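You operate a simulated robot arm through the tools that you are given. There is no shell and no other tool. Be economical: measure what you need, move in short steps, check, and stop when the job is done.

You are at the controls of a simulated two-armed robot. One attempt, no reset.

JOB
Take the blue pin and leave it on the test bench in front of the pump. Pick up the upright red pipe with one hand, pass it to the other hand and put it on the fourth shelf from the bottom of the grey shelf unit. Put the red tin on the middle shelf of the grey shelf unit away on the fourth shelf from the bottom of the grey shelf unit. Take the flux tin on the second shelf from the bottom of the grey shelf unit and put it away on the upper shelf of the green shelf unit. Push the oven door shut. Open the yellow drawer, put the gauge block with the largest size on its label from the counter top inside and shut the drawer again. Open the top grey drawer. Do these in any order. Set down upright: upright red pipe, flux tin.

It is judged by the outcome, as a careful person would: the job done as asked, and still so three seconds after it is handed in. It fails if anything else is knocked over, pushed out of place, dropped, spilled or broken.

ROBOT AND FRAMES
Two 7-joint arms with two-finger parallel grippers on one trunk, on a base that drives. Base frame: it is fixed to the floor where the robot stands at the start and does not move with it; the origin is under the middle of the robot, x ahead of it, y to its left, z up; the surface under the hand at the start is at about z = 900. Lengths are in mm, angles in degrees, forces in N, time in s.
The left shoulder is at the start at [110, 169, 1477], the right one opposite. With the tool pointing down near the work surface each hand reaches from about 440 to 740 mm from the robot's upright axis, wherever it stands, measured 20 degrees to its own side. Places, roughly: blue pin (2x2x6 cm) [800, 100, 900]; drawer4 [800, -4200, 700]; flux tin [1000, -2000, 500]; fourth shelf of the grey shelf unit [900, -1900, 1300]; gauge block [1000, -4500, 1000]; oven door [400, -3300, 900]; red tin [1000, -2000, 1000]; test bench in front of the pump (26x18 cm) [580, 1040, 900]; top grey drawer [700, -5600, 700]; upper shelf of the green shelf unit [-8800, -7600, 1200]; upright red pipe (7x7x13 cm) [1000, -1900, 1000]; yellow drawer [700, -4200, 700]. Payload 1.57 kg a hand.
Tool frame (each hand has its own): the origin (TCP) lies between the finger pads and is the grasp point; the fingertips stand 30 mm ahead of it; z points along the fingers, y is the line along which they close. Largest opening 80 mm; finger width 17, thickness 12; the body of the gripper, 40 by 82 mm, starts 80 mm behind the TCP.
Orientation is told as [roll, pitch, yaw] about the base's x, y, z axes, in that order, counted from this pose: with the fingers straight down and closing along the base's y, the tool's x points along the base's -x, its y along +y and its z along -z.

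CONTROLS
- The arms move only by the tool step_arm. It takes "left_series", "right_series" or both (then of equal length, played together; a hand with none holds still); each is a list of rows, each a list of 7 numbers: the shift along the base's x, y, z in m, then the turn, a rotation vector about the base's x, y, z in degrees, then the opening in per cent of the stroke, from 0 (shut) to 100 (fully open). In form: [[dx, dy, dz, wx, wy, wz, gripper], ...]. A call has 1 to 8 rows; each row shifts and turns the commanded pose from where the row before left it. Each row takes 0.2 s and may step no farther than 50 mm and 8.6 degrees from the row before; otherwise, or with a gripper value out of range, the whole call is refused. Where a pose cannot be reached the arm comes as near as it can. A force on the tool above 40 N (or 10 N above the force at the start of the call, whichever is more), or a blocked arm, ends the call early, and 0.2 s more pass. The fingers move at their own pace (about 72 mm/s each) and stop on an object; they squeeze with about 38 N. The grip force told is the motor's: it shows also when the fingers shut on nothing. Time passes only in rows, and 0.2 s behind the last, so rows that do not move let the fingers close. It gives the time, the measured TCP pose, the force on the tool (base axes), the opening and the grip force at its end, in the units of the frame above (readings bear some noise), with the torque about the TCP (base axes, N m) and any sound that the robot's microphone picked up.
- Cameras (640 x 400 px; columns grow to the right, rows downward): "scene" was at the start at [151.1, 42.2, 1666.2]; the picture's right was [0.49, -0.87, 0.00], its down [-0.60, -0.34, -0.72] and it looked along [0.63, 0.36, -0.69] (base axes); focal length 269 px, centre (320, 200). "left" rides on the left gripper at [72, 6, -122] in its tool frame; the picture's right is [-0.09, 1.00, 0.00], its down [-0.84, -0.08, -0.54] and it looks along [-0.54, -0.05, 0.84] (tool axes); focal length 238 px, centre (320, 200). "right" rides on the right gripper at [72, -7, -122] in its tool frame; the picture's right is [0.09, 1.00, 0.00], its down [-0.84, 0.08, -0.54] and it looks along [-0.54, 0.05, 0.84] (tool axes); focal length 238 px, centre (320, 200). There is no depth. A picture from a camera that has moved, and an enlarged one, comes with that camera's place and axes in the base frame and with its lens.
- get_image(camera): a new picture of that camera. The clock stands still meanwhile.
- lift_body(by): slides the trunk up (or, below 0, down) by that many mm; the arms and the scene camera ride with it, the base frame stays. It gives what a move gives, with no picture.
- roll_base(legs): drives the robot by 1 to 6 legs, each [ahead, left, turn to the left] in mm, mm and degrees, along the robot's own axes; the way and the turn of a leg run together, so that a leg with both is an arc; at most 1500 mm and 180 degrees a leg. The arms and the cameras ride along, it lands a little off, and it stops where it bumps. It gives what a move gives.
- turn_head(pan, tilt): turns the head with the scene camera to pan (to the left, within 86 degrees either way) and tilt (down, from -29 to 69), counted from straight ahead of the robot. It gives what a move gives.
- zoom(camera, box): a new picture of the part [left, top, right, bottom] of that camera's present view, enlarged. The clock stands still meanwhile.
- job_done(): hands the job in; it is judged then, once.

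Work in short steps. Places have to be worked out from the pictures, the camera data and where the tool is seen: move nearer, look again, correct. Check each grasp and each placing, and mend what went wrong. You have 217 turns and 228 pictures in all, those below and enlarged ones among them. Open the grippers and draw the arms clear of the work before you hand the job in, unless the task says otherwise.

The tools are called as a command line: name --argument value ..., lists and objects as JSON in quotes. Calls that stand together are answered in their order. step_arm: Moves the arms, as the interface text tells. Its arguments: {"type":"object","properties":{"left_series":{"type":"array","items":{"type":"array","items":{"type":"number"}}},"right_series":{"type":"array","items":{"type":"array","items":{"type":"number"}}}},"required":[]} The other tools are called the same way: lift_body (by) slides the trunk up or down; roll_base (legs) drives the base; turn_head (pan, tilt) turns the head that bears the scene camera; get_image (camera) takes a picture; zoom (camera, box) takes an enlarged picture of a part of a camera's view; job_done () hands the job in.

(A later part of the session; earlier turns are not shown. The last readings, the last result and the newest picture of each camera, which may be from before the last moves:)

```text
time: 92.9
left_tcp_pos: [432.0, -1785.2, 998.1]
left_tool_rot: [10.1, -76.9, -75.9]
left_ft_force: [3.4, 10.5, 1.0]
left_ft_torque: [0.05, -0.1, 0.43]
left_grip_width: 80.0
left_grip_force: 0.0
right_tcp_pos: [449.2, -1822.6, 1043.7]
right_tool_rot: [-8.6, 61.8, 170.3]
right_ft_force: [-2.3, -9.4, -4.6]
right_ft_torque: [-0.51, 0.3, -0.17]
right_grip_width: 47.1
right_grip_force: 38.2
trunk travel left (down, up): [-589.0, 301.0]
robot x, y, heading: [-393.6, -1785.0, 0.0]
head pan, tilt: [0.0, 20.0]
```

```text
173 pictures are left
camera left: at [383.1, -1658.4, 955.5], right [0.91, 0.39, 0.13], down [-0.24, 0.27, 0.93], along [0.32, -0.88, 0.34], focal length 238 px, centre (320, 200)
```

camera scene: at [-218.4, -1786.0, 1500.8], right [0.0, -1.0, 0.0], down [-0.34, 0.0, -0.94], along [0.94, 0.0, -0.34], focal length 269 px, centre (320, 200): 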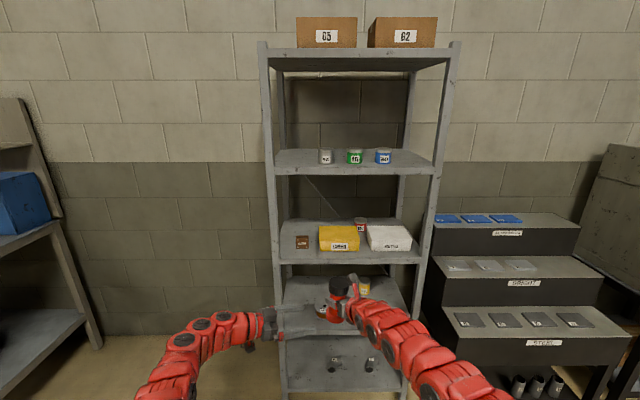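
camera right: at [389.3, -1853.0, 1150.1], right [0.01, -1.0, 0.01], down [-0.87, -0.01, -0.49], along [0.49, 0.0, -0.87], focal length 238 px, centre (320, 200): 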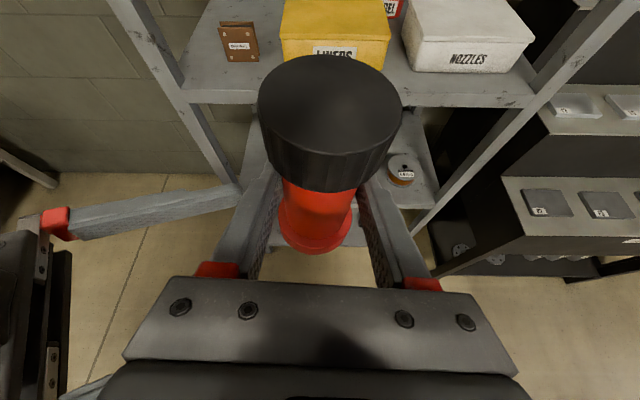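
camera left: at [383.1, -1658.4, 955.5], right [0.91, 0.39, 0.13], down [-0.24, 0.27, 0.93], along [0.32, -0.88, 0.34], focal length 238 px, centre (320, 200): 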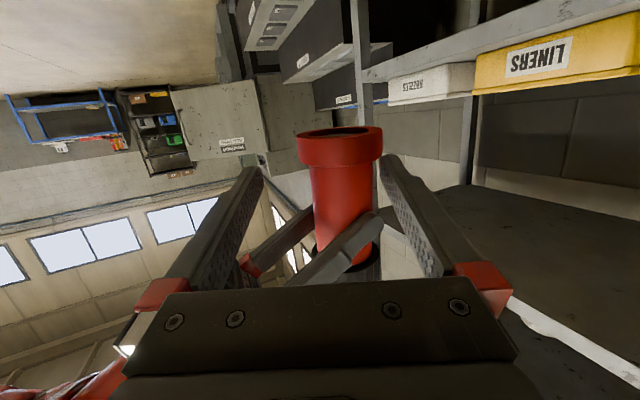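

The flange touched a left fingertip. I back the pipe off, level the left tool (to ~88°), and shift the pipe ~10 mm sideways.

step_arm --left_series '[[0, 0, 0, 0, 0, 0, 100], [0, 0, 0, -5, -2.2, 0, 100], [0, 0, 0, -5, -2.2, 0, 100], [0, 0, 0, 0, 0, 0, 100]]' --right_series '[[0.008, -0.02, 0, 0, 0, 0, 0], [-0.009, -0.004, -0.003, 0, 0, 0, 0], [0, 0, 0, 0, 0, 0, 0], [0, 0, 0, 0, 0, 0, 0]]'

get_image --camera "left"

get_image --camera "right"

```text
time: 93.9
left_tcp_pos: [417.8, -1786.7, 997.2]
left_tool_rot: [52.6, -87.0, -118.4]
left_ft_force: [1.1, 0.5, -0.4]
left_ft_torque: [0.0, -0.04, -0.02]
left_grip_width: 80.1
left_grip_force: 0.0
left hand out of reach, approached as far as the arm can: row 2
right_tcp_pos: [446.9, -1844.3, 1042.0]
right_tool_rot: [-8.9, 61.9, 170.3]
right_ft_force: [0.1, 0.3, -3.4]
right_ft_torque: [0.01, 0.05, -0.03]
right_grip_width: 46.8
right_grip_force: 38.2
trunk travel left (down, up): [-589.0, 301.0]
robot x, y, heading: [-392.5, -1783.8, -0.3]
head pan, tilt: [0.0, 20.0]
```

```text
172 pictures are left
camera left: at [375.6, -1670.9, 929.9], right [0.91, 0.4, 0.13], down [-0.31, 0.43, 0.85], along [0.29, -0.81, 0.51], focal length 238 px, centre (320, 200)
```

left: 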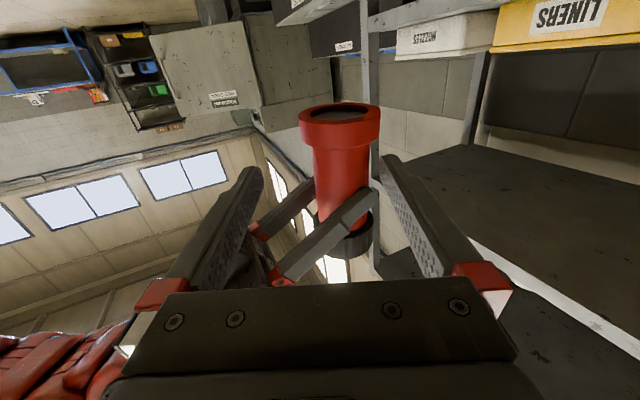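

```text
171 pictures are left
camera right: at [373.3, -1845.5, 1161.5], right [0.01, -1.0, 0.01], down [-0.87, -0.01, -0.49], along [0.49, 0.0, -0.87], focal length 238 px, centre (320, 200)
```

right: 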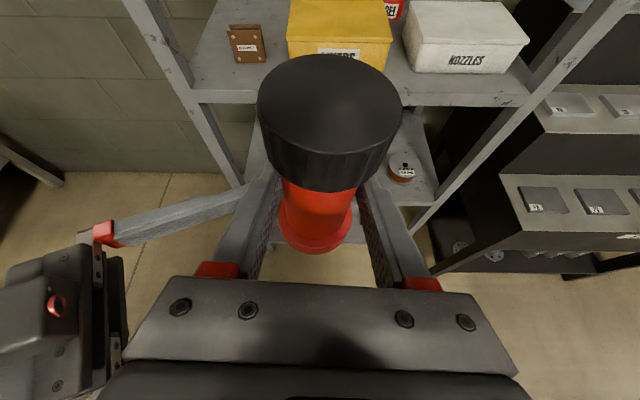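

Left tool is level now. I shift the pipe 15 mm sideways, 6 mm down, then bring it halfway in.

step_arm --right_series '[[-0.014, -0.006, -0.006, 0, 0, 0, 0], [-0.008, 0.018, 0, 0, 0, 0, 0], [-0.007, 0.016, 0, 0, 0, 0, 0], [0, 0, 0, 0, 0, 0, 0]]'

get_image --camera "left"

```text
time: 94.9
left_tcp_pos: [419.1, -1787.1, 998.1]
left_tool_rot: [50.4, -87.1, -116.2]
left_ft_force: [-0.7, -0.3, 0.4]
left_ft_torque: [-0.03, 0.03, -0.02]
left_grip_width: 80.0
left_grip_force: 0.0
right_tcp_pos: [419.4, -1817.8, 1035.5]
right_tool_rot: [-8.7, 61.8, 170.4]
right_ft_force: [0.8, -0.8, -4.3]
right_ft_torque: [0.02, 0.05, 0.04]
right_grip_width: 46.9
right_grip_force: 38.2
trunk travel left (down, up): [-589.0, 301.0]
robot x, y, heading: [-391.7, -1783.0, -0.2]
head pan, tilt: [0.0, 20.0]
```

```text
170 pictures are left
camera left: at [375.7, -1670.9, 929.3], right [0.91, 0.4, 0.13], down [-0.31, 0.42, 0.85], along [0.29, -0.81, 0.51], focal length 238 px, centre (320, 200)
```

left: 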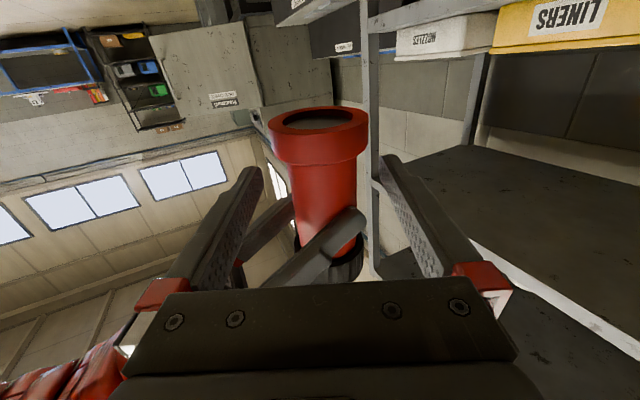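

Well centred; vertical gaps look fine (flange ≈982, left fingers 989–1006, right fingers above ≈1014). I bring the pipe the rest of the way.

step_arm --right_series '[[-0.007, 0.015, 0, 0, 0, 0, 0], [-0.007, 0.015, 0, 0, 0, 0, 0], [0, 0, 0, 0, 0, 0, 0]]'

get_image --camera "left"

get_image --camera "right"

```text
time: 95.7
left_tcp_pos: [417.9, -1786.7, 995.9]
left_tool_rot: [50.5, -87.2, -116.3]
left_ft_force: [-0.1, -0.2, 0.0]
left_ft_torque: [-0.01, -0.02, 0.03]
left_grip_width: 80.1
left_grip_force: 0.1
right_tcp_pos: [404.5, -1788.6, 1034.3]
right_tool_rot: [-8.9, 61.9, 170.2]
right_ft_force: [-0.4, 1.0, -4.4]
right_ft_torque: [0.0, 0.05, 0.0]
right_grip_width: 46.9
right_grip_force: 37.9
trunk travel left (down, up): [-589.0, 301.0]
robot x, y, heading: [-392.1, -1784.0, -0.2]
head pan, tilt: [0.0, 20.0]
```

```text
169 pictures are left
camera left: at [375.7, -1670.7, 929.3], right [0.91, 0.4, 0.13], down [-0.31, 0.42, 0.85], along [0.29, -0.81, 0.51], focal length 238 px, centre (320, 200)
```

left: 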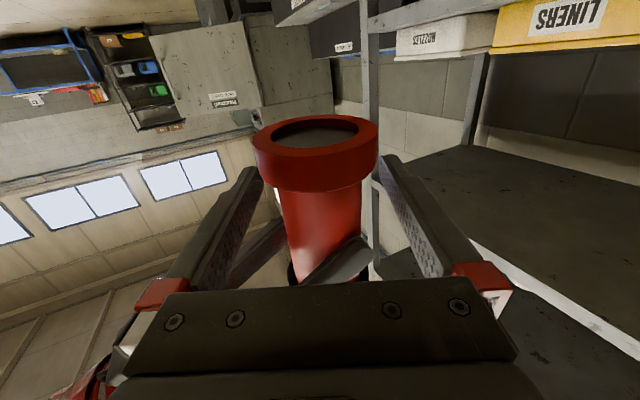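

```text
168 pictures are left
camera right: at [329.9, -1788.7, 1154.2], right [0.01, -1.0, 0.01], down [-0.87, -0.01, -0.49], along [0.49, 0.0, -0.87], focal length 238 px, centre (320, 200)
```

right: 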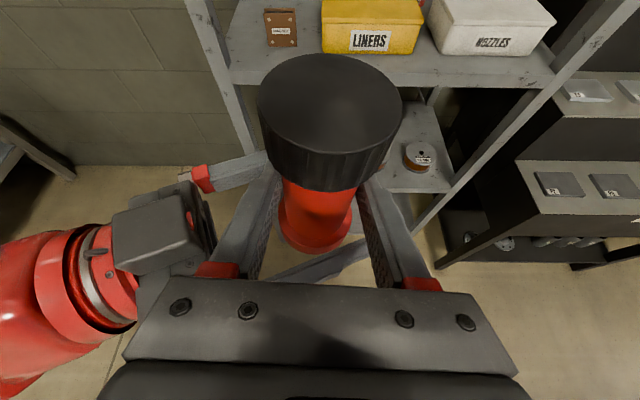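

Both fingers of the left hand straddle the tube. I close the left hand.

step_arm --left_series '[[0, 0, 0, 0, 0, 0, 0], [0, 0, 0, 0, 0, 0, 0], [0, 0, 0, 0, 0, 0, 0], [0, 0, 0, 0, 0, 0, 0]]'

get_image --camera "left"

get_image --camera "right"

```text
time: 96.7
left_tcp_pos: [419.1, -1786.8, 997.3]
left_tool_rot: [50.8, -87.1, -116.5]
left_ft_force: [1.6, 0.2, -0.1]
left_ft_torque: [0.22, -0.55, -0.13]
left_grip_width: 47.7
left_grip_force: 37.5
right_tcp_pos: [404.1, -1788.4, 1033.8]
right_tool_rot: [-8.9, 61.8, 170.3]
right_ft_force: [-2.4, -0.9, -2.2]
right_ft_torque: [-0.23, 0.65, 0.18]
right_grip_width: 46.8
right_grip_force: 38.3
trunk travel left (down, up): [-589.0, 301.0]
robot x, y, heading: [-390.2, -1785.4, -0.1]
head pan, tilt: [0.0, 20.0]
```

```text
167 pictures are left
camera left: at [375.8, -1670.5, 929.3], right [0.91, 0.4, 0.13], down [-0.31, 0.42, 0.85], along [0.29, -0.81, 0.51], focal length 238 px, centre (320, 200)
```

left: 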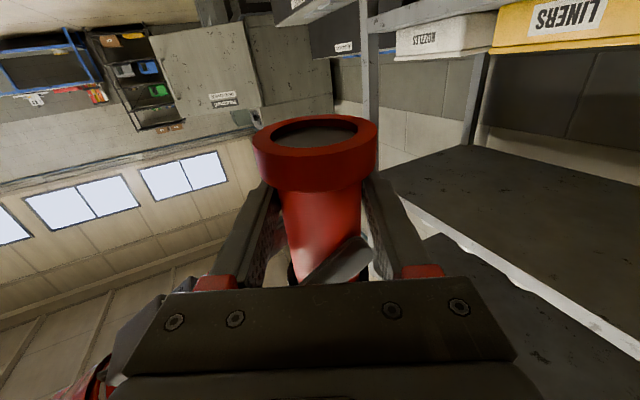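

```text
166 pictures are left
camera right: at [330.0, -1788.4, 1154.2], right [0.01, -1.0, 0.01], down [-0.87, -0.01, -0.49], along [0.49, 0.0, -0.87], focal length 238 px, centre (320, 200)
```

right: 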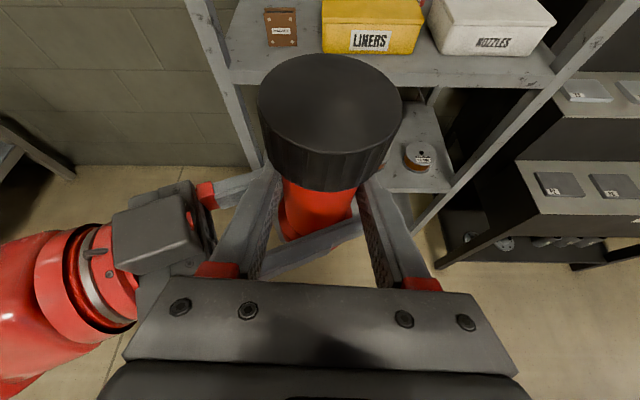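

Left holds it (47.7 mm). Right opens and withdraws backwards/upwards.

step_arm --right_series '[[0, 0, 0, 0, 0, 0, 100], [0, 0, 0, 0, 0, 0, 100], [0, 0, 0, 0, 0, 0, 100], [-0.02, 0, 0.011, 0, 0, 0, 100], [-0.02, 0, 0.011, 0, 0, 0, 100]]'

get_image --camera "right"

```text
time: 97.9
left_tcp_pos: [419.1, -1786.9, 996.5]
left_tool_rot: [50.4, -87.1, -116.1]
left_ft_force: [0.0, -0.2, 0.7]
left_ft_torque: [0.03, -0.02, -0.02]
left_grip_width: 47.2
left_grip_force: 38.1
right_tcp_pos: [368.7, -1781.0, 1058.4]
right_tool_rot: [-8.9, 61.9, 170.2]
right_ft_force: [-0.5, -0.3, -1.1]
right_ft_torque: [0.01, 0.05, 0.02]
right_grip_width: 80.3
right_grip_force: 0.1
right hand out of reach, approached as far as the arm can: row 5
trunk travel left (down, up): [-589.0, 301.0]
robot x, y, heading: [-392.1, -1783.3, -0.3]
head pan, tilt: [0.0, 20.0]
```

```text
165 pictures are left
camera right: at [295.4, -1780.7, 1176.8], right [0.01, -1.0, 0.01], down [-0.87, -0.01, -0.49], along [0.49, 0.0, -0.87], focal length 238 px, centre (320, 200)
```

right: 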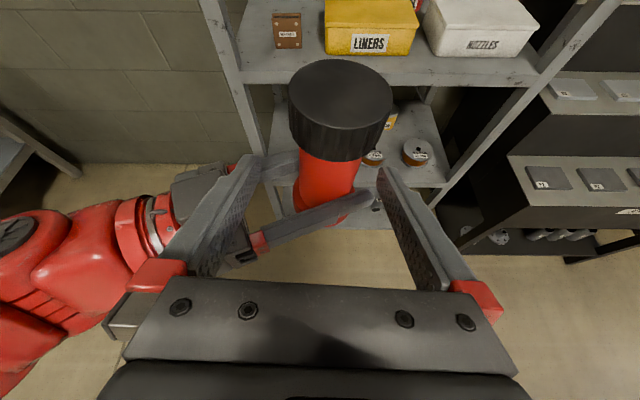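

The left holds the pipe alone. I centre the right laterally and lift it clear over the cap.

step_arm --right_series '[[0, -0.006, 0, 0, 0, 0, 100], [0, 0, 0.03, 0, 0, 0, 100], [0, 0, 0.03, 0, 0, 0, 100], [0, 0, 0.03, 0, 0, 0, 100]]'

get_image --camera "right"

```text
time: 98.9
left_tcp_pos: [418.1, -1786.9, 996.4]
left_tool_rot: [50.5, -87.1, -116.1]
left_ft_force: [0.3, 0.1, -1.0]
left_ft_torque: [-0.01, -0.02, 0.02]
left_grip_width: 47.5
left_grip_force: 38.3
right_tcp_pos: [373.6, -1785.0, 1145.6]
right_tool_rot: [-8.8, 61.8, 170.4]
right_ft_force: [0.9, 0.3, 0.8]
right_ft_torque: [-0.03, -0.01, -0.02]
right_grip_width: 80.1
right_grip_force: 0.0
right hand out of reach, approached as far as the arm can: row 1
trunk travel left (down, up): [-589.0, 301.0]
robot x, y, heading: [-389.5, -1785.1, -0.4]
head pan, tilt: [0.0, 20.0]
```

```text
164 pictures are left
camera right: at [299.1, -1787.1, 1265.4], right [0.01, -1.0, 0.01], down [-0.87, -0.01, -0.49], along [0.49, 0.0, -0.87], focal length 238 px, centre (320, 200)
```

right: 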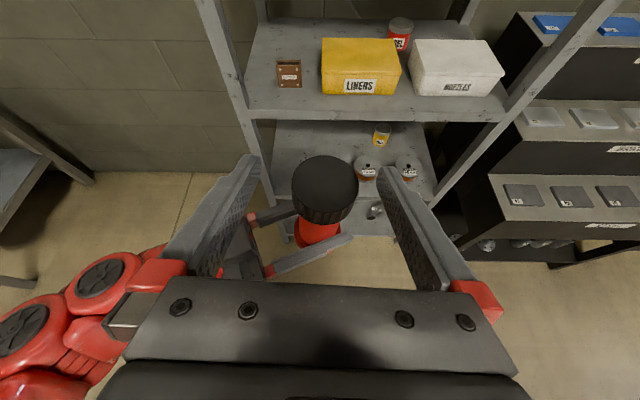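

Clear. I move the right hand away to the right, and begin turning the left (with pipe) to point ahead.

step_arm --left_series '[[0, 0, 0, 0, 0, 0, 0], [0, 0, 0, 0, 0, 0, 0], [0, 0, 0, 0, 0, 0, 0], [0, 0, 0, 0, 0, 0, 0], [0.01, 0.01, 0, 0, 0, 7, 0], [0.01, 0.01, 0, 0, 0, 7, 0], [0.01, 0.01, 0, 0, 0, 7, 0], [0.01, 0.01, 0, 0, 0, 7, 0]]' --right_series '[[0.02, -0.04, 0, 0, 0, 0, 80], [0.02, -0.04, 0, 0, 0, 0, 80], [0, -0.045, 0, 0, 0, 0, 80], [0, -0.045, 0, 0, 0, 0, 80], [0, -0.04, 0, 0, 0, 0, 80], [0, -0.03, 0, 0, 0, 0, 80], [0, 0, 0, 0, 0, 0, 80], [0, 0, 0, 0, 0, 0, 80]]'

get_image --camera "left"

get_image --camera "scene"

```text
time: 100.7
left_tcp_pos: [457.4, -1748.9, 999.2]
left_tool_rot: [51.3, -87.1, -89.0]
left_ft_force: [-0.1, -0.3, -0.6]
left_ft_torque: [-0.02, 0.01, -0.02]
left_grip_width: 47.4
left_grip_force: 38.0
right_tcp_pos: [425.3, -2024.1, 1152.5]
right_tool_rot: [-8.9, 61.7, 170.2]
right_ft_force: [-0.7, 0.7, -0.6]
right_ft_torque: [0.01, -0.01, 0.06]
right_grip_width: 64.0
right_grip_force: 0.0
right hand out of reach, approached as far as the arm can: row 4, 5, 6
trunk travel left (down, up): [-589.0, 301.0]
robot x, y, heading: [-394.1, -1787.0, -0.2]
head pan, tilt: [0.0, 20.0]
```

```text
163 pictures are left
camera left: at [365.5, -1666.1, 931.2], right [0.61, 0.78, 0.13], down [-0.48, 0.23, 0.85], along [0.64, -0.58, 0.51], focal length 238 px, centre (320, 200)
```

left: 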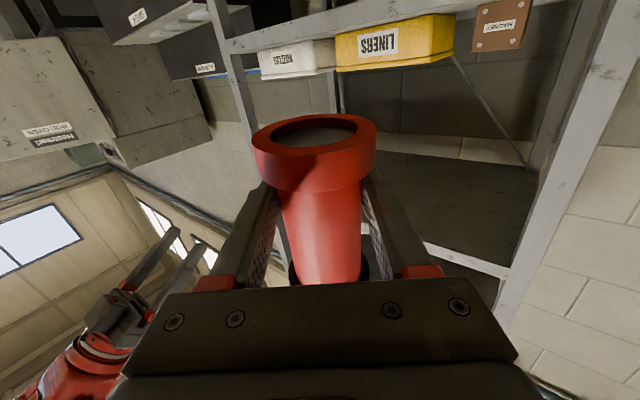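

```text
162 pictures are left
camera scene: at [-219.3, -1785.6, 1500.9], right [0.0, -1.0, 0.0], down [-0.34, 0.0, -0.94], along [0.94, 0.0, -0.34], focal length 269 px, centre (320, 200)
```

scene: 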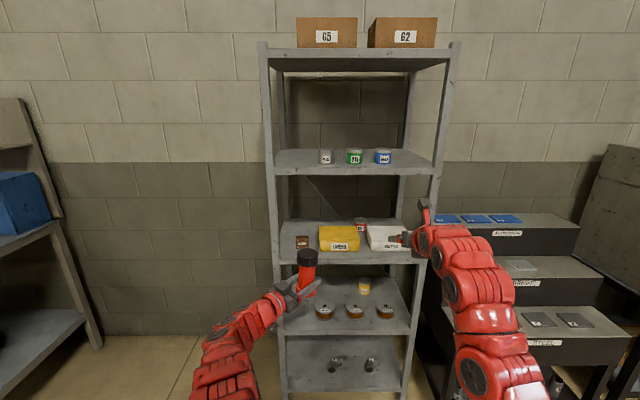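

Now raise the trunk and finish turning the left hand straight ahead.

lift_body --by 300

step_arm --left_series '[[0.01, 0, 0.01, 0, 0, 7, 0], [0.01, 0, 0.01, 0, 0, 7, 0], [0.01, 0, 0.01, 0, 0, 7, 0], [0.01, 0, 0.01, 0, 0, 7, 0], [0.01, 0, 0.01, 0, 0, 5, 0], [0, 0, 0, 0, 0, 0, 0]]'

get_image --camera "left"

get_image --camera "scene"

```text
time: 103.7
left_tcp_pos: [458.4, -1749.6, 1297.6]
left_tool_rot: [50.0, -87.2, -87.8]
left_ft_force: [0.5, 0.3, -4.4]
left_ft_torque: [0.02, -0.02, 0.01]
left_grip_width: 47.5
left_grip_force: 38.4
right_tcp_pos: [426.0, -2023.2, 1452.7]
right_tool_rot: [-8.8, 61.7, 170.2]
right_ft_force: [0.8, 0.1, -0.3]
right_ft_torque: [0.0, 0.0, 0.01]
right_grip_width: 64.3
right_grip_force: 0.1
trunk travel left (down, up): [-889.0, 1.0]
robot x, y, heading: [-389.6, -1787.2, -0.0]
head pan, tilt: [0.0, 20.0]
```

```text
time: 105.1
left_tcp_pos: [506.9, -1748.0, 1347.6]
left_tool_rot: [49.5, -87.2, -54.2]
left_ft_force: [0.5, 0.3, -4.6]
left_ft_torque: [0.02, 0.0, 0.02]
left_grip_width: 47.2
left_grip_force: 38.1
right_tcp_pos: [424.5, -2022.1, 1452.8]
right_tool_rot: [-8.9, 61.7, 170.2]
right_ft_force: [-0.4, 0.3, 0.2]
right_ft_torque: [0.01, -0.01, -0.01]
right_grip_width: 64.0
right_grip_force: 0.1
trunk travel left (down, up): [-889.0, 1.0]
robot x, y, heading: [-391.0, -1787.7, -0.4]
head pan, tilt: [0.0, 20.0]
```

```text
161 pictures are left
camera left: at [384.6, -1729.3, 1279.8], right [0.08, 0.99, 0.13], down [-0.52, -0.07, 0.85], along [0.85, -0.14, 0.51], focal length 238 px, centre (320, 200)
```

left: 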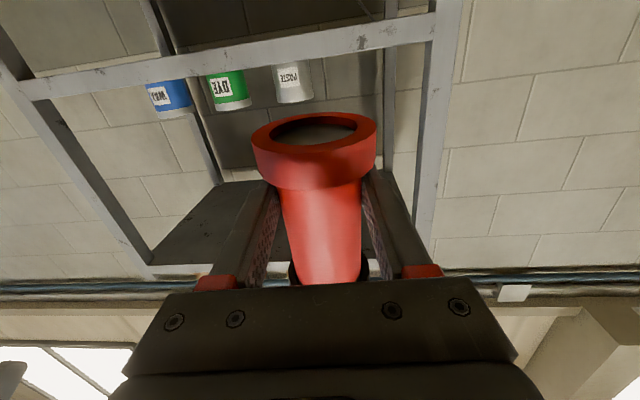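

```text
160 pictures are left
camera scene: at [-218.5, -1785.1, 1800.8], right [0.0, -1.0, 0.0], down [-0.34, 0.0, -0.94], along [0.94, 0.0, -0.34], focal length 269 px, centre (320, 200)
```

scene: 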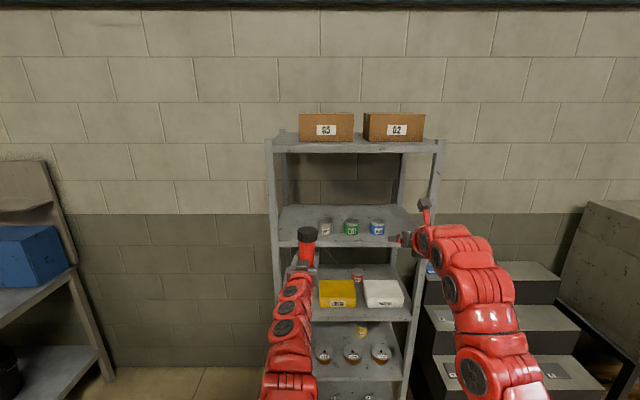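

Pipe is upright, hand pointing ahead. I roll forward and slightly left toward the free spot left of PASTE (y≈-1718, x≈832).

roll_base --legs '[[0, 30, 0], [290, 0, 0]]'

get_image --camera "scene"

get_image --camera "left"

```text
time: 107.5
left_tcp_pos: [789.2, -1713.7, 1348.8]
left_tool_rot: [51.5, -87.3, -56.0]
left_ft_force: [-0.3, 0.7, -4.3]
left_ft_torque: [0.0, 0.03, 0.01]
left_grip_width: 47.2
left_grip_force: 38.3
right_tcp_pos: [709.1, -1988.7, 1453.9]
right_tool_rot: [-8.9, 61.8, 170.6]
right_ft_force: [0.3, -0.2, 0.7]
right_ft_torque: [0.03, 0.01, 0.02]
right_grip_width: 63.8
right_grip_force: 0.0
trunk travel left (down, up): [-889.0, 1.0]
robot x, y, heading: [-110.4, -1755.3, 0.1]
head pan, tilt: [0.0, 20.0]
```

```text
159 pictures are left
camera scene: at [62.9, -1754.2, 1801.1], right [0.0, -1.0, 0.0], down [-0.34, 0.0, -0.94], along [0.94, 0.0, -0.34], focal length 269 px, centre (320, 200)
```

scene: 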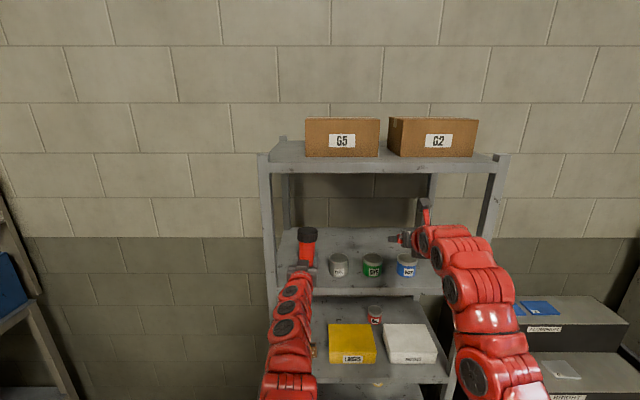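

```text
158 pictures are left
camera left: at [666.4, -1694.5, 1280.9], right [0.08, 0.99, 0.13], down [-0.52, -0.07, 0.85], along [0.85, -0.14, 0.51], focal length 238 px, centre (320, 200)
```

left: 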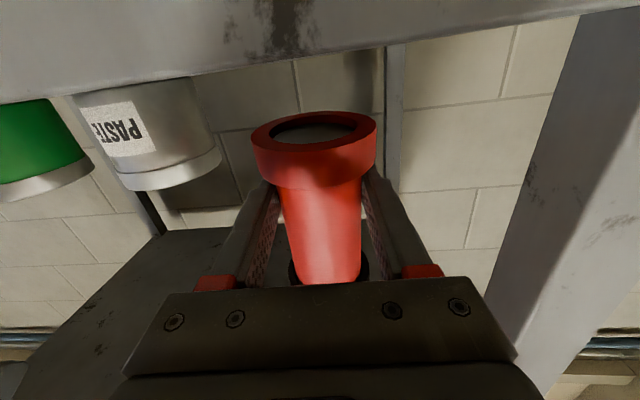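

Good clearance to PASTE and the post. I go 42 mm forward, then lower in steps until touch.

step_arm --left_series '[[0.021, -0.002, 0, 0, 0, 0, 0], [0.021, -0.002, 0, 0, 0, 0, 0], [0, 0, -0.01, 0, 0, 0, 0], [0, 0, -0.01, 0, 0, 0, 0], [0, 0, 0, 0, 0, 0, 0]]'

get_image --camera "left"

zoom --camera "scene" --box '[260, 200, 420, 300]'

```text
time: 108.7
left_tcp_pos: [833.7, -1716.6, 1327.9]
left_tool_rot: [50.4, -87.0, -54.7]
left_ft_force: [0.1, -0.8, -3.5]
left_ft_torque: [0.03, -0.01, 0.01]
left_grip_width: 47.3
left_grip_force: 38.3
right_tcp_pos: [711.5, -1988.8, 1452.4]
right_tool_rot: [-9.0, 61.6, 170.6]
right_ft_force: [0.8, 1.0, 0.0]
right_ft_torque: [0.01, -0.05, -0.04]
right_grip_width: 64.0
right_grip_force: 0.0
trunk travel left (down, up): [-889.0, 1.0]
robot x, y, heading: [-107.6, -1756.0, 0.2]
head pan, tilt: [0.0, 20.0]
```

```text
157 pictures are left
camera left: at [710.0, -1698.7, 1260.8], right [0.08, 0.99, 0.13], down [-0.52, -0.07, 0.85], along [0.85, -0.14, 0.51], focal length 238 px, centre (320, 200)
```

left: 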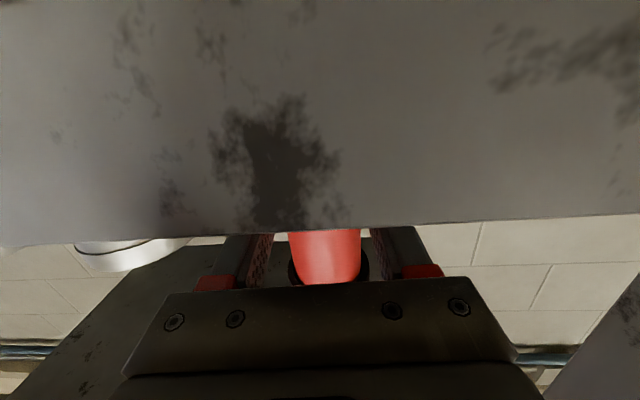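

```text
4.00 times, centred on (340, 250) of scene
camera zoom: at [65.5, -1754.8, 1800.8], right [0.0, -1.0, 0.0], down [-0.34, 0.0, -0.94], along [0.94, 0.0, -0.34], focal length 1077 px, centre (240, 0)
```

zoom: 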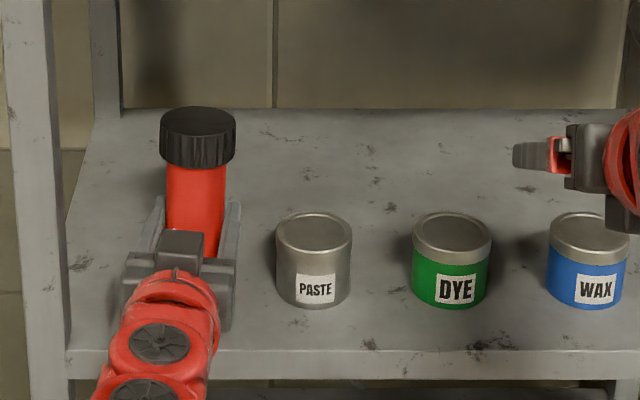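

Camera stays ~40 mm clear of the shelf lip. Lowering in small steps to touch.

step_arm --left_series '[[0, 0, -0.004, 0, 0, 0, 0], [0, 0, -0.003, 0, 0, 0, 0], [0, 0, 0, 0, 0, 0, 0]]'

step_arm --left_series '[[0, 0, -0.003, 0, 0, 0, 0], [0, 0, -0.002, 0, 0, 0, 0], [0, 0, 0, 0, 0, 0, 0]]'

```text
time: 109.5
left_tcp_pos: [832.7, -1717.4, 1321.4]
left_tool_rot: [52.7, -87.1, -57.1]
left_ft_force: [3.9, 0.0, 3.1]
left_ft_torque: [-0.13, -0.24, 0.06]
left_grip_width: 47.4
left_grip_force: 38.5
right_tcp_pos: [709.9, -1989.0, 1453.2]
right_tool_rot: [-8.9, 61.7, 170.7]
right_ft_force: [-1.1, -0.1, 1.3]
right_ft_torque: [0.02, -0.01, -0.04]
right_grip_width: 63.9
right_grip_force: 0.1
trunk travel left (down, up): [-889.0, 1.0]
robot x, y, heading: [-110.2, -1758.8, 0.3]
head pan, tilt: [0.0, 20.0]
```

```text
time: 110.3
left_tcp_pos: [830.4, -1718.5, 1319.8]
left_tool_rot: [54.7, -87.4, -59.0]
left_ft_force: [7.3, -1.2, 19.9]
left_ft_torque: [-0.63, -0.69, 0.08]
left_grip_width: 47.2
left_grip_force: 38.1
right_tcp_pos: [708.5, -1989.6, 1454.0]
right_tool_rot: [-9.0, 61.8, 170.6]
right_ft_force: [1.0, 0.7, -0.3]
right_ft_torque: [0.03, -0.02, 0.0]
right_grip_width: 64.1
right_grip_force: 0.1
trunk travel left (down, up): [-889.0, 1.0]
robot x, y, heading: [-109.9, -1752.9, -0.1]
head pan, tilt: [0.0, 20.0]
```

Base is on the shelf. I ease off 1 mm and open gently, then look before withdrawing.

step_arm --left_series '[[0, 0, 0.001, 0, 0, 0, 0], [0, 0, 0, 0, 0, 0, 62], [0, 0, 0, 0, 0, 0, 68], [0, 0, 0, 0, 0, 0, 78], [0, 0, 0, 0, 0, 0, 78]]'

zoom --camera "scene" --box '[260, 200, 420, 300]'

```text
time: 111.5
left_tcp_pos: [831.4, -1717.2, 1316.2]
left_tool_rot: [50.8, -87.1, -55.1]
left_ft_force: [0.0, -0.4, 0.8]
left_ft_torque: [-0.03, 0.01, 0.01]
left_grip_width: 62.6
left_grip_force: 0.0
right_tcp_pos: [710.3, -1988.6, 1452.7]
right_tool_rot: [-8.8, 61.6, 170.7]
right_ft_force: [-0.3, 0.8, 0.1]
right_ft_torque: [-0.03, 0.01, 0.02]
right_grip_width: 64.0
right_grip_force: 0.0
trunk travel left (down, up): [-889.0, 1.0]
robot x, y, heading: [-107.4, -1759.3, 0.1]
head pan, tilt: [0.0, 20.0]
```

```text
4.00 times, centred on (340, 250) of scene
camera zoom: at [64.7, -1754.9, 1800.9], right [0.0, -1.0, 0.0], down [-0.34, 0.0, -0.94], along [0.94, 0.0, -0.34], focal length 1077 px, centre (240, 0)
```

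zoom: 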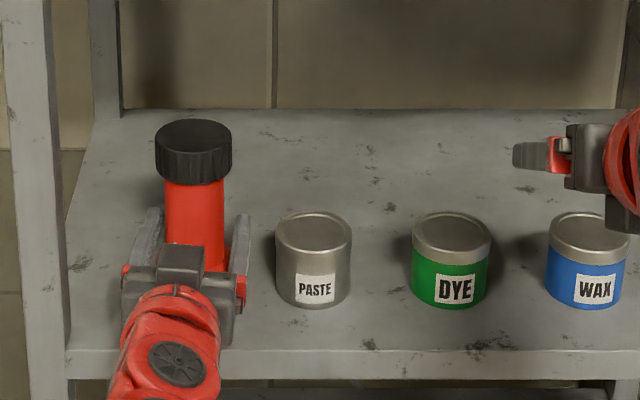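

The pipe stands by itself. I withdraw the left hand straight back along its axis.

step_arm --left_series '[[-0.025, 0.002, 0, 0, 0, 0, 80], [-0.025, 0.002, 0, 0, 0, 0, 80], [-0.03, 0.002, 0, 0, 0, 0, 80], [-0.03, 0.002, 0, 0, 0, 0, 80]]'

zoom --camera "scene" --box '[260, 200, 420, 300]'

```text
time: 112.5
left_tcp_pos: [740.7, -1714.7, 1314.7]
left_tool_rot: [44.6, -85.6, -51.3]
left_ft_force: [-0.4, -0.3, 0.4]
left_ft_torque: [0.0, 0.0, -0.03]
left_grip_width: 64.2
left_grip_force: 0.0
left hand out of reach, approached as far as the arm can: row 3, 4
right_tcp_pos: [711.8, -1987.0, 1452.2]
right_tool_rot: [-8.8, 61.7, 170.7]
right_ft_force: [0.5, 0.1, -0.2]
right_ft_torque: [-0.03, -0.01, -0.04]
right_grip_width: 63.9
right_grip_force: 0.1
trunk travel left (down, up): [-889.0, 1.0]
robot x, y, heading: [-108.8, -1759.7, 0.4]
head pan, tilt: [0.0, 20.0]
```

```text
4.00 times, centred on (340, 250) of scene
camera zoom: at [64.7, -1752.8, 1800.9], right [0.0, -1.0, 0.0], down [-0.34, 0.0, -0.94], along [0.94, 0.0, -0.34], focal length 1077 px, centre (240, 0)
```

zoom: 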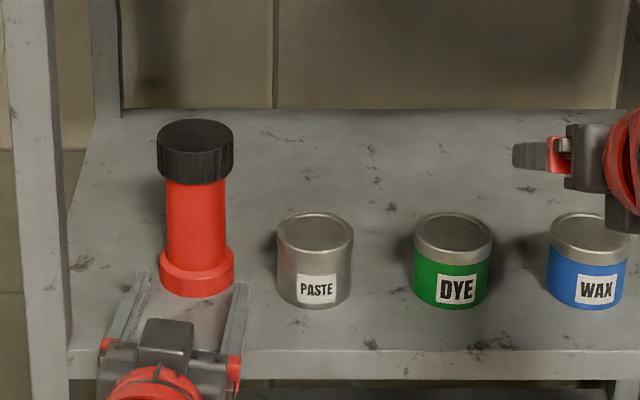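

Pipe done. I back away, lower the trunk, and fold the left hand down to its side.

roll_base --legs '[[-350, 0, 0], [0, -140, 0]]'

step_arm --left_series '[[-0.01, 0.03, -0.03, 0, 8.5, 0, 50], [-0.01, 0.03, -0.03, 0, 8.5, 0, 50], [-0.01, 0.03, -0.03, 0, 8.5, 0, 50], [-0.01, 0.03, -0.03, 0, 8.5, 0, 50], [-0.01, 0.03, -0.03, 0, 8.5, 0, 50], [-0.01, 0.03, -0.03, 0, 8.5, 0, 50], [-0.01, 0.03, -0.03, 0, 8.5, 0, 50], [-0.01, 0.03, -0.03, 0, 8.5, 0, 50]]'

lift_body --by -300

get_image --camera "right"

get_image --camera "scene"

```text
time: 115.6
left_tcp_pos: [400.7, -1849.2, 1315.6]
left_tool_rot: [42.4, -85.8, -48.8]
left_ft_force: [-0.4, 0.1, -0.5]
left_ft_torque: [0.0, 0.0, -0.04]
left_grip_width: 63.9
left_grip_force: 0.1
right_tcp_pos: [369.5, -2122.1, 1452.5]
right_tool_rot: [-8.9, 61.8, 171.0]
right_ft_force: [-0.4, 0.3, -0.1]
right_ft_torque: [-0.02, -0.01, -0.02]
right_grip_width: 64.0
right_grip_force: 0.0
trunk travel left (down, up): [-889.0, 1.0]
robot x, y, heading: [-451.3, -1893.4, 0.3]
head pan, tilt: [0.0, 20.0]
```

```text
time: 117.4
left_tcp_pos: [321.1, -1609.0, 1075.4]
left_tool_rot: [-5.2, -18.9, -3.6]
left_ft_force: [-0.3, 0.7, -1.0]
left_ft_torque: [-0.01, -0.04, 0.01]
left_grip_width: 39.9
left_grip_force: 0.1
right_tcp_pos: [370.2, -2124.3, 1452.1]
right_tool_rot: [-8.7, 61.7, 170.8]
right_ft_force: [-0.3, 0.0, -0.6]
right_ft_torque: [-0.02, -0.03, 0.01]
right_grip_width: 64.0
right_grip_force: 0.1
trunk travel left (down, up): [-889.0, 1.0]
robot x, y, heading: [-449.0, -1894.9, 0.3]
head pan, tilt: [0.0, 20.0]
```

```text
time: 120.4
left_tcp_pos: [321.2, -1609.3, 777.4]
left_tool_rot: [-5.2, -19.3, -3.5]
left_ft_force: [-0.9, 0.2, -1.0]
left_ft_torque: [-0.01, -0.01, 0.01]
left_grip_width: 40.1
left_grip_force: 0.0
right_tcp_pos: [370.2, -2124.3, 1152.0]
right_tool_rot: [-9.0, 61.6, 170.6]
right_ft_force: [-0.1, 0.8, 0.1]
right_ft_torque: [0.02, 0.0, 0.03]
right_grip_width: 63.9
right_grip_force: 0.1
trunk travel left (down, up): [-589.0, 301.0]
robot x, y, heading: [-447.9, -1890.3, 0.5]
head pan, tilt: [0.0, 20.0]
```

```text
153 pictures are left
camera right: at [295.8, -2125.7, 1272.6], right [0.02, -1.0, 0.01], down [-0.87, -0.02, -0.49], along [0.49, 0.0, -0.87], focal length 238 px, centre (320, 200)
```

right: 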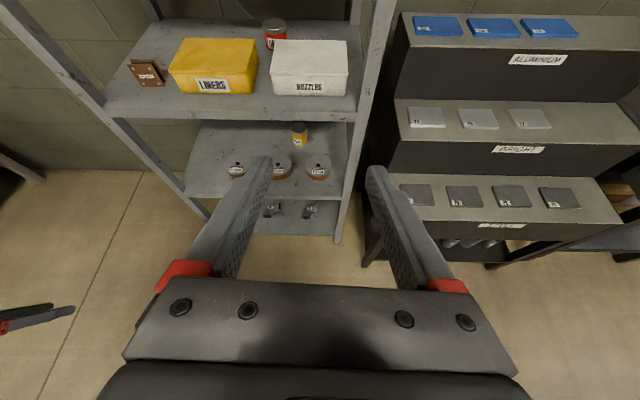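

```text
152 pictures are left
camera scene: at [-276.4, -1892.2, 1501.0], right [0.0, -1.0, 0.0], down [-0.34, 0.0, -0.94], along [0.94, 0.0, -0.34], focal length 269 px, centre (320, 200)
```

scene: 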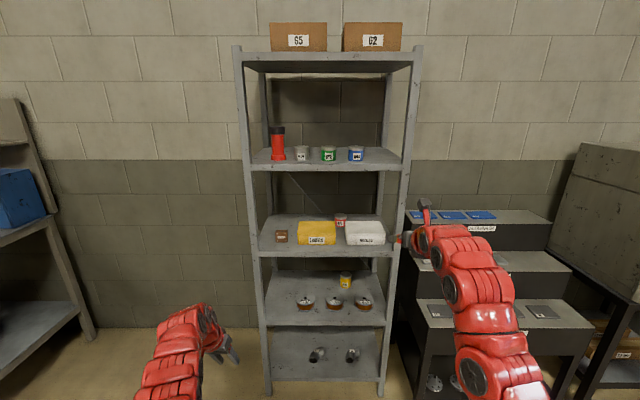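

Next the GEL tin. I steepen the right tool to ~47°, open it, shift it toward the tin line, and move the left farther out.

step_arm --left_series '[[0, 0.045, 0, 0, 0, 0, 50], [0, 0.045, 0, 0, 0, 0, 50], [0, 0.03, 0, 0, 0, 0, 50], [0, 0, 0, 0, 0, 0, 50]]' --right_series '[[0, 0.04, -0.025, 0, 7.5, 0, 100], [0, 0.04, -0.025, 0, 7.5, 0, 100], [0, 0.01, -0.025, 0, 0, 0, 100], [0, 0, 0, 0, 0, 0, 100]]'

roll_base --legs '[[200, 30, 0]]'

get_image --camera "right"

```text
time: 121.4
left_tcp_pos: [292.0, -1523.0, 779.2]
left_tool_rot: [-5.3, -19.3, -3.4]
left_ft_force: [0.3, 0.2, 0.1]
left_ft_torque: [-0.04, -0.02, 0.01]
left_grip_width: 40.0
left_grip_force: 0.1
left hand out of reach, approached as far as the arm can: row 1, 2, 3
right_tcp_pos: [370.0, -2032.4, 1080.0]
right_tool_rot: [-5.3, 46.8, 173.7]
right_ft_force: [0.1, -0.3, -0.1]
right_ft_torque: [-0.03, 0.0, 0.01]
right_grip_width: 79.8
right_grip_force: 0.2
trunk travel left (down, up): [-589.0, 301.0]
robot x, y, heading: [-449.7, -1895.5, 0.3]
head pan, tilt: [0.0, 20.0]
```

```text
time: 123.0
left_tcp_pos: [491.7, -1490.4, 778.9]
left_tool_rot: [-5.1, -19.2, -3.3]
left_ft_force: [-0.3, -0.4, -0.7]
left_ft_torque: [0.02, 0.01, -0.01]
left_grip_width: 40.0
left_grip_force: 0.2
right_tcp_pos: [572.7, -2001.5, 1079.8]
right_tool_rot: [-5.3, 46.8, 173.8]
right_ft_force: [0.0, -0.6, 1.1]
right_ft_torque: [0.01, 0.01, -0.03]
right_grip_width: 79.9
right_grip_force: 0.0
trunk travel left (down, up): [-589.0, 301.0]
robot x, y, heading: [-248.5, -1862.8, 0.7]
head pan, tilt: [0.0, 20.0]
```

```text
151 pictures are left
camera right: at [531.4, -2002.7, 1214.1], right [0.02, -1.0, 0.0], down [-0.97, -0.02, -0.25], along [0.25, 0.0, -0.97], focal length 238 px, centre (320, 200)
```

right: 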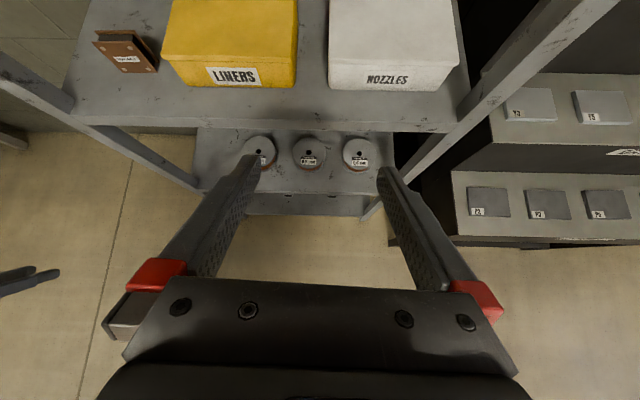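

I lower the hand a little (to clear shelf 4) and roll forward over the boxes.

step_arm --right_series '[[0, 0, -0.03, 0, 0, 0, 100], [0, 0, -0.03, 0, 0, 0, 100]]'

roll_base --legs '[[320, 0, -0.5]]'

get_image --camera "right"

get_image --camera "scene"

```text
time: 123.6
left_tcp_pos: [491.7, -1489.7, 778.1]
left_tool_rot: [-5.1, -19.1, -3.3]
left_ft_force: [-0.3, -0.2, 0.7]
left_ft_torque: [0.01, -0.01, -0.02]
left_grip_width: 39.9
left_grip_force: 0.0
right_tcp_pos: [571.3, -2002.6, 1019.8]
right_tool_rot: [-5.4, 46.8, 173.7]
right_ft_force: [-0.2, 0.8, 0.5]
right_ft_torque: [-0.01, 0.03, 0.03]
right_grip_width: 80.2
right_grip_force: 0.1
trunk travel left (down, up): [-589.0, 301.0]
robot x, y, heading: [-247.9, -1865.0, 0.4]
head pan, tilt: [0.0, 20.0]
```

```text
time: 125.7
left_tcp_pos: [804.9, -1494.6, 779.3]
left_tool_rot: [-5.2, -19.1, -3.7]
left_ft_force: [-0.5, -0.2, -0.9]
left_ft_torque: [-0.01, 0.03, 0.02]
left_grip_width: 40.0
left_grip_force: 0.0
right_tcp_pos: [880.3, -2006.5, 1019.2]
right_tool_rot: [-5.4, 46.8, 173.4]
right_ft_force: [-0.8, 0.5, -1.3]
right_ft_torque: [0.02, 0.02, -0.02]
right_grip_width: 80.0
right_grip_force: 0.2
trunk travel left (down, up): [-589.0, 301.0]
robot x, y, heading: [61.0, -1862.2, 0.1]
head pan, tilt: [0.0, 20.0]
```

```text
150 pictures are left
camera right: at [841.0, -2008.1, 1154.9], right [0.02, -1.0, 0.0], down [-0.97, -0.02, -0.25], along [0.25, 0.0, -0.97], focal length 238 px, centre (320, 200)
```

right: 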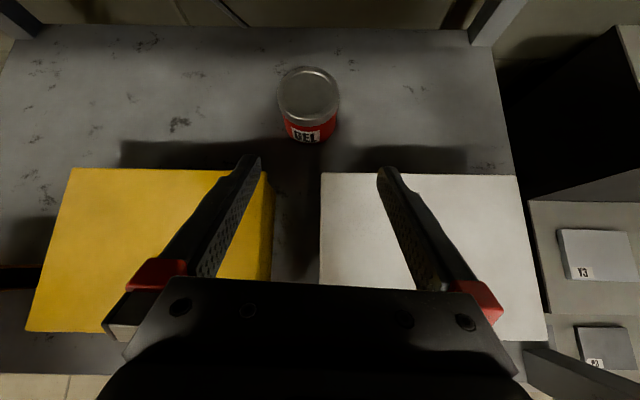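

```text
149 pictures are left
camera scene: at [235.7, -1860.3, 1500.9], right [0.0, -1.0, 0.0], down [-0.34, 0.0, -0.94], along [0.94, 0.0, -0.34], focal length 269 px, centre (320, 200)
```

scene: 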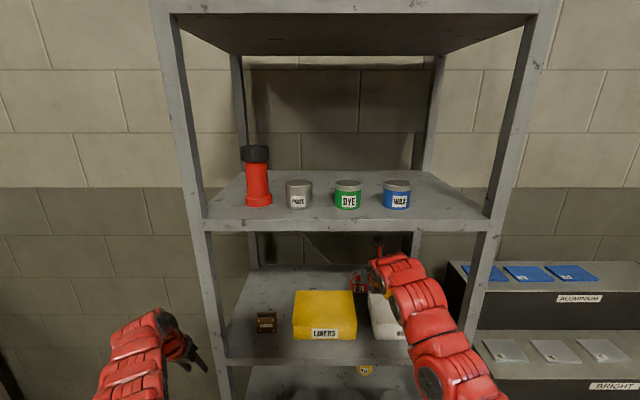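

GEL tin top centre ≈(1008, -1995). I move above it first.

step_arm --right_series '[[0.042, 0.004, 0, 0, 0, 0, 100], [0.042, 0.004, 0, 0, 0, 0, 100], [0.04, 0.004, -0.01, 0, 0, 0, 100], [0, 0, 0, 0, 0, 0, 100]]'

get_image --camera "right"

```text
time: 126.7
left_tcp_pos: [806.1, -1494.3, 778.8]
left_tool_rot: [-5.2, -19.2, -3.7]
left_ft_force: [-0.4, 0.0, -0.8]
left_ft_torque: [-0.03, 0.0, 0.03]
left_grip_width: 39.9
left_grip_force: 0.1
right_tcp_pos: [972.8, -2002.0, 1018.7]
right_tool_rot: [-5.5, 46.7, 173.4]
right_ft_force: [0.4, -0.8, 0.4]
right_ft_torque: [-0.01, -0.02, -0.01]
right_grip_width: 80.0
right_grip_force: 0.0
right hand out of reach, approached as far as the arm can: row 3
trunk travel left (down, up): [-589.0, 301.0]
robot x, y, heading: [60.7, -1863.1, 0.3]
head pan, tilt: [0.0, 20.0]
```

```text
148 pictures are left
camera right: at [933.6, -2002.3, 1154.1], right [0.02, -1.0, 0.0], down [-0.97, -0.02, -0.25], along [0.25, 0.0, -0.97], focal length 238 px, centre (320, 200)
```

right: 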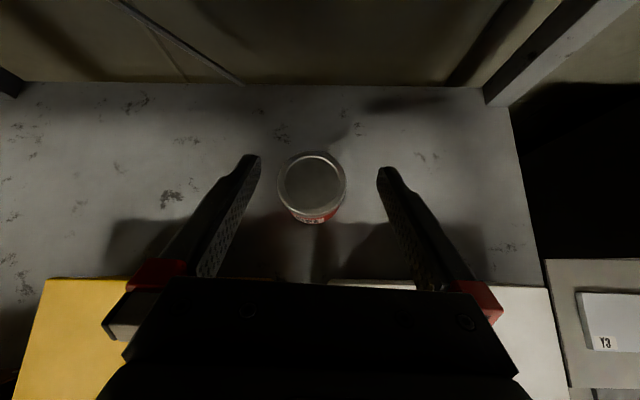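

Arm at its reach; I roll the base 50 mm forward.

roll_base --legs '[[50, 5, 0]]'

get_image --camera "right"

```text
time: 127.7
left_tcp_pos: [854.2, -1488.0, 779.4]
left_tool_rot: [-5.1, -19.2, -3.6]
left_ft_force: [1.1, 0.3, -1.1]
left_ft_torque: [0.01, 0.02, 0.01]
left_grip_width: 39.7
left_grip_force: 0.1
right_tcp_pos: [1025.6, -1992.3, 1018.6]
right_tool_rot: [-5.4, 46.9, 173.5]
right_ft_force: [0.4, -0.3, -0.3]
right_ft_torque: [-0.04, 0.01, 0.06]
right_grip_width: 80.2
right_grip_force: 0.0
trunk travel left (down, up): [-589.0, 301.0]
robot x, y, heading: [112.8, -1855.9, 0.4]
head pan, tilt: [0.0, 20.0]
```

```text
147 pictures are left
camera right: at [985.1, -1994.4, 1153.5], right [0.02, -1.0, 0.0], down [-0.97, -0.02, -0.25], along [0.25, 0.0, -0.97], focal length 238 px, centre (320, 200)
```

right: 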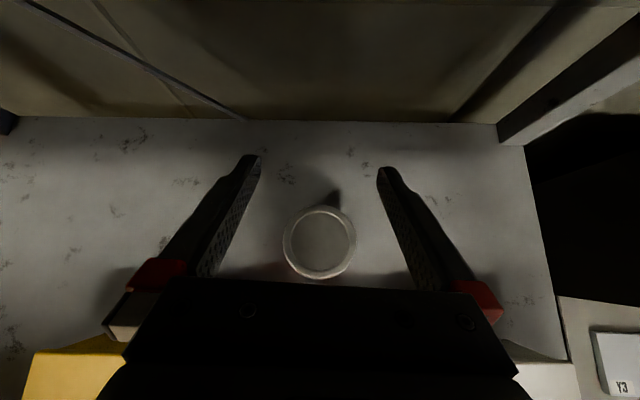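

Tin centre (1002, -1996). I shift and descend around it.

step_arm --right_series '[[-0.012, -0.002, -0.03, 0, 0, 0, 100], [-0.012, -0.001, -0.03, 0, 0, 0, 100], [0, 0, -0.015, 0, 0, 0, 100], [0, 0, 0, 0, 0, 0, 100]]'

get_image --camera "right"

```text
time: 128.7
left_tcp_pos: [854.2, -1487.6, 778.5]
left_tool_rot: [-5.1, -19.0, -3.6]
left_ft_force: [-0.1, -0.1, 0.1]
left_ft_torque: [-0.02, -0.01, 0.01]
left_grip_width: 39.9
left_grip_force: 0.0
right_tcp_pos: [998.9, -1996.1, 944.0]
right_tool_rot: [-5.4, 46.9, 173.5]
right_ft_force: [-0.2, 0.9, -0.3]
right_ft_torque: [-0.02, -0.02, 0.02]
right_grip_width: 80.0
right_grip_force: 0.1
trunk travel left (down, up): [-589.0, 301.0]
robot x, y, heading: [114.1, -1856.5, 0.2]
head pan, tilt: [0.0, 20.0]
```

```text
146 pictures are left
camera right: at [958.5, -1998.6, 1079.0], right [0.02, -1.0, 0.0], down [-0.97, -0.02, -0.25], along [0.25, 0.0, -0.97], focal length 238 px, centre (320, 200)
```

right: 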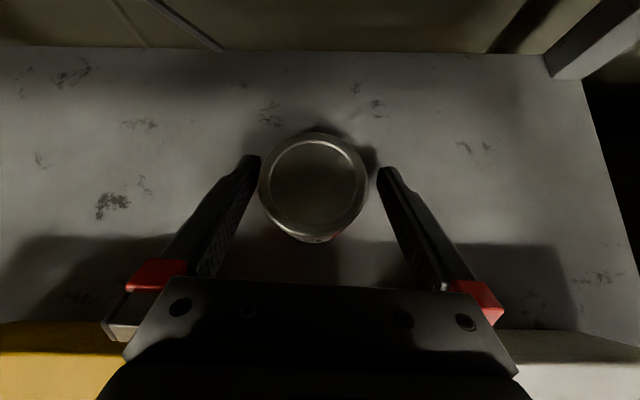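

Slightly off by 3 mm; correct, descend to z≈927 and close.

step_arm --right_series '[[0.002, 0.003, 0, 0, 0, 0, 100], [0.001, 0, -0.009, 0, 0, 0, 100], [0, 0, -0.008, 0, 0, 0, 100], [0, 0, 0, 0, 0, 0, 0], [0, 0, 0, 0, 0, 0, 0], [0, 0, 0, 0, 0, 0, 0]]'

get_image --camera "right"

```text
time: 130.1
left_tcp_pos: [854.9, -1488.5, 780.2]
left_tool_rot: [-5.2, -19.2, -3.6]
left_ft_force: [0.4, -1.1, 0.2]
left_ft_torque: [0.01, -0.02, 0.01]
left_grip_width: 40.1
left_grip_force: 0.0
right_tcp_pos: [1002.9, -1992.4, 929.0]
right_tool_rot: [-5.4, 46.9, 173.5]
right_ft_force: [0.8, -1.4, 5.0]
right_ft_torque: [-0.22, -0.04, 0.02]
right_grip_width: 62.1
right_grip_force: 37.7
trunk travel left (down, up): [-589.0, 301.0]
robot x, y, heading: [112.0, -1854.3, 0.1]
head pan, tilt: [0.0, 20.0]
```

```text
145 pictures are left
camera right: at [962.2, -1994.5, 1063.8], right [0.02, -1.0, 0.0], down [-0.97, -0.02, -0.25], along [0.25, 0.0, -0.97], focal length 238 px, centre (320, 200)
```

right: 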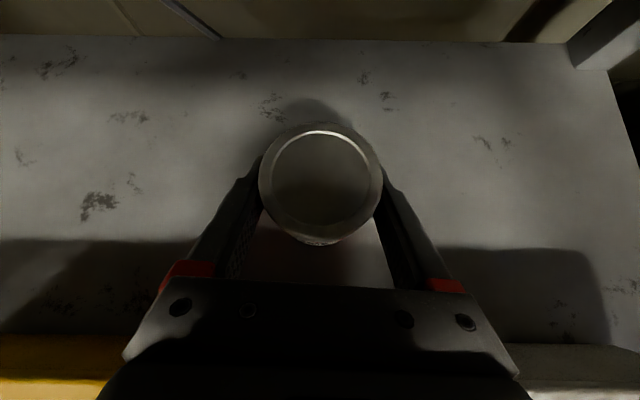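

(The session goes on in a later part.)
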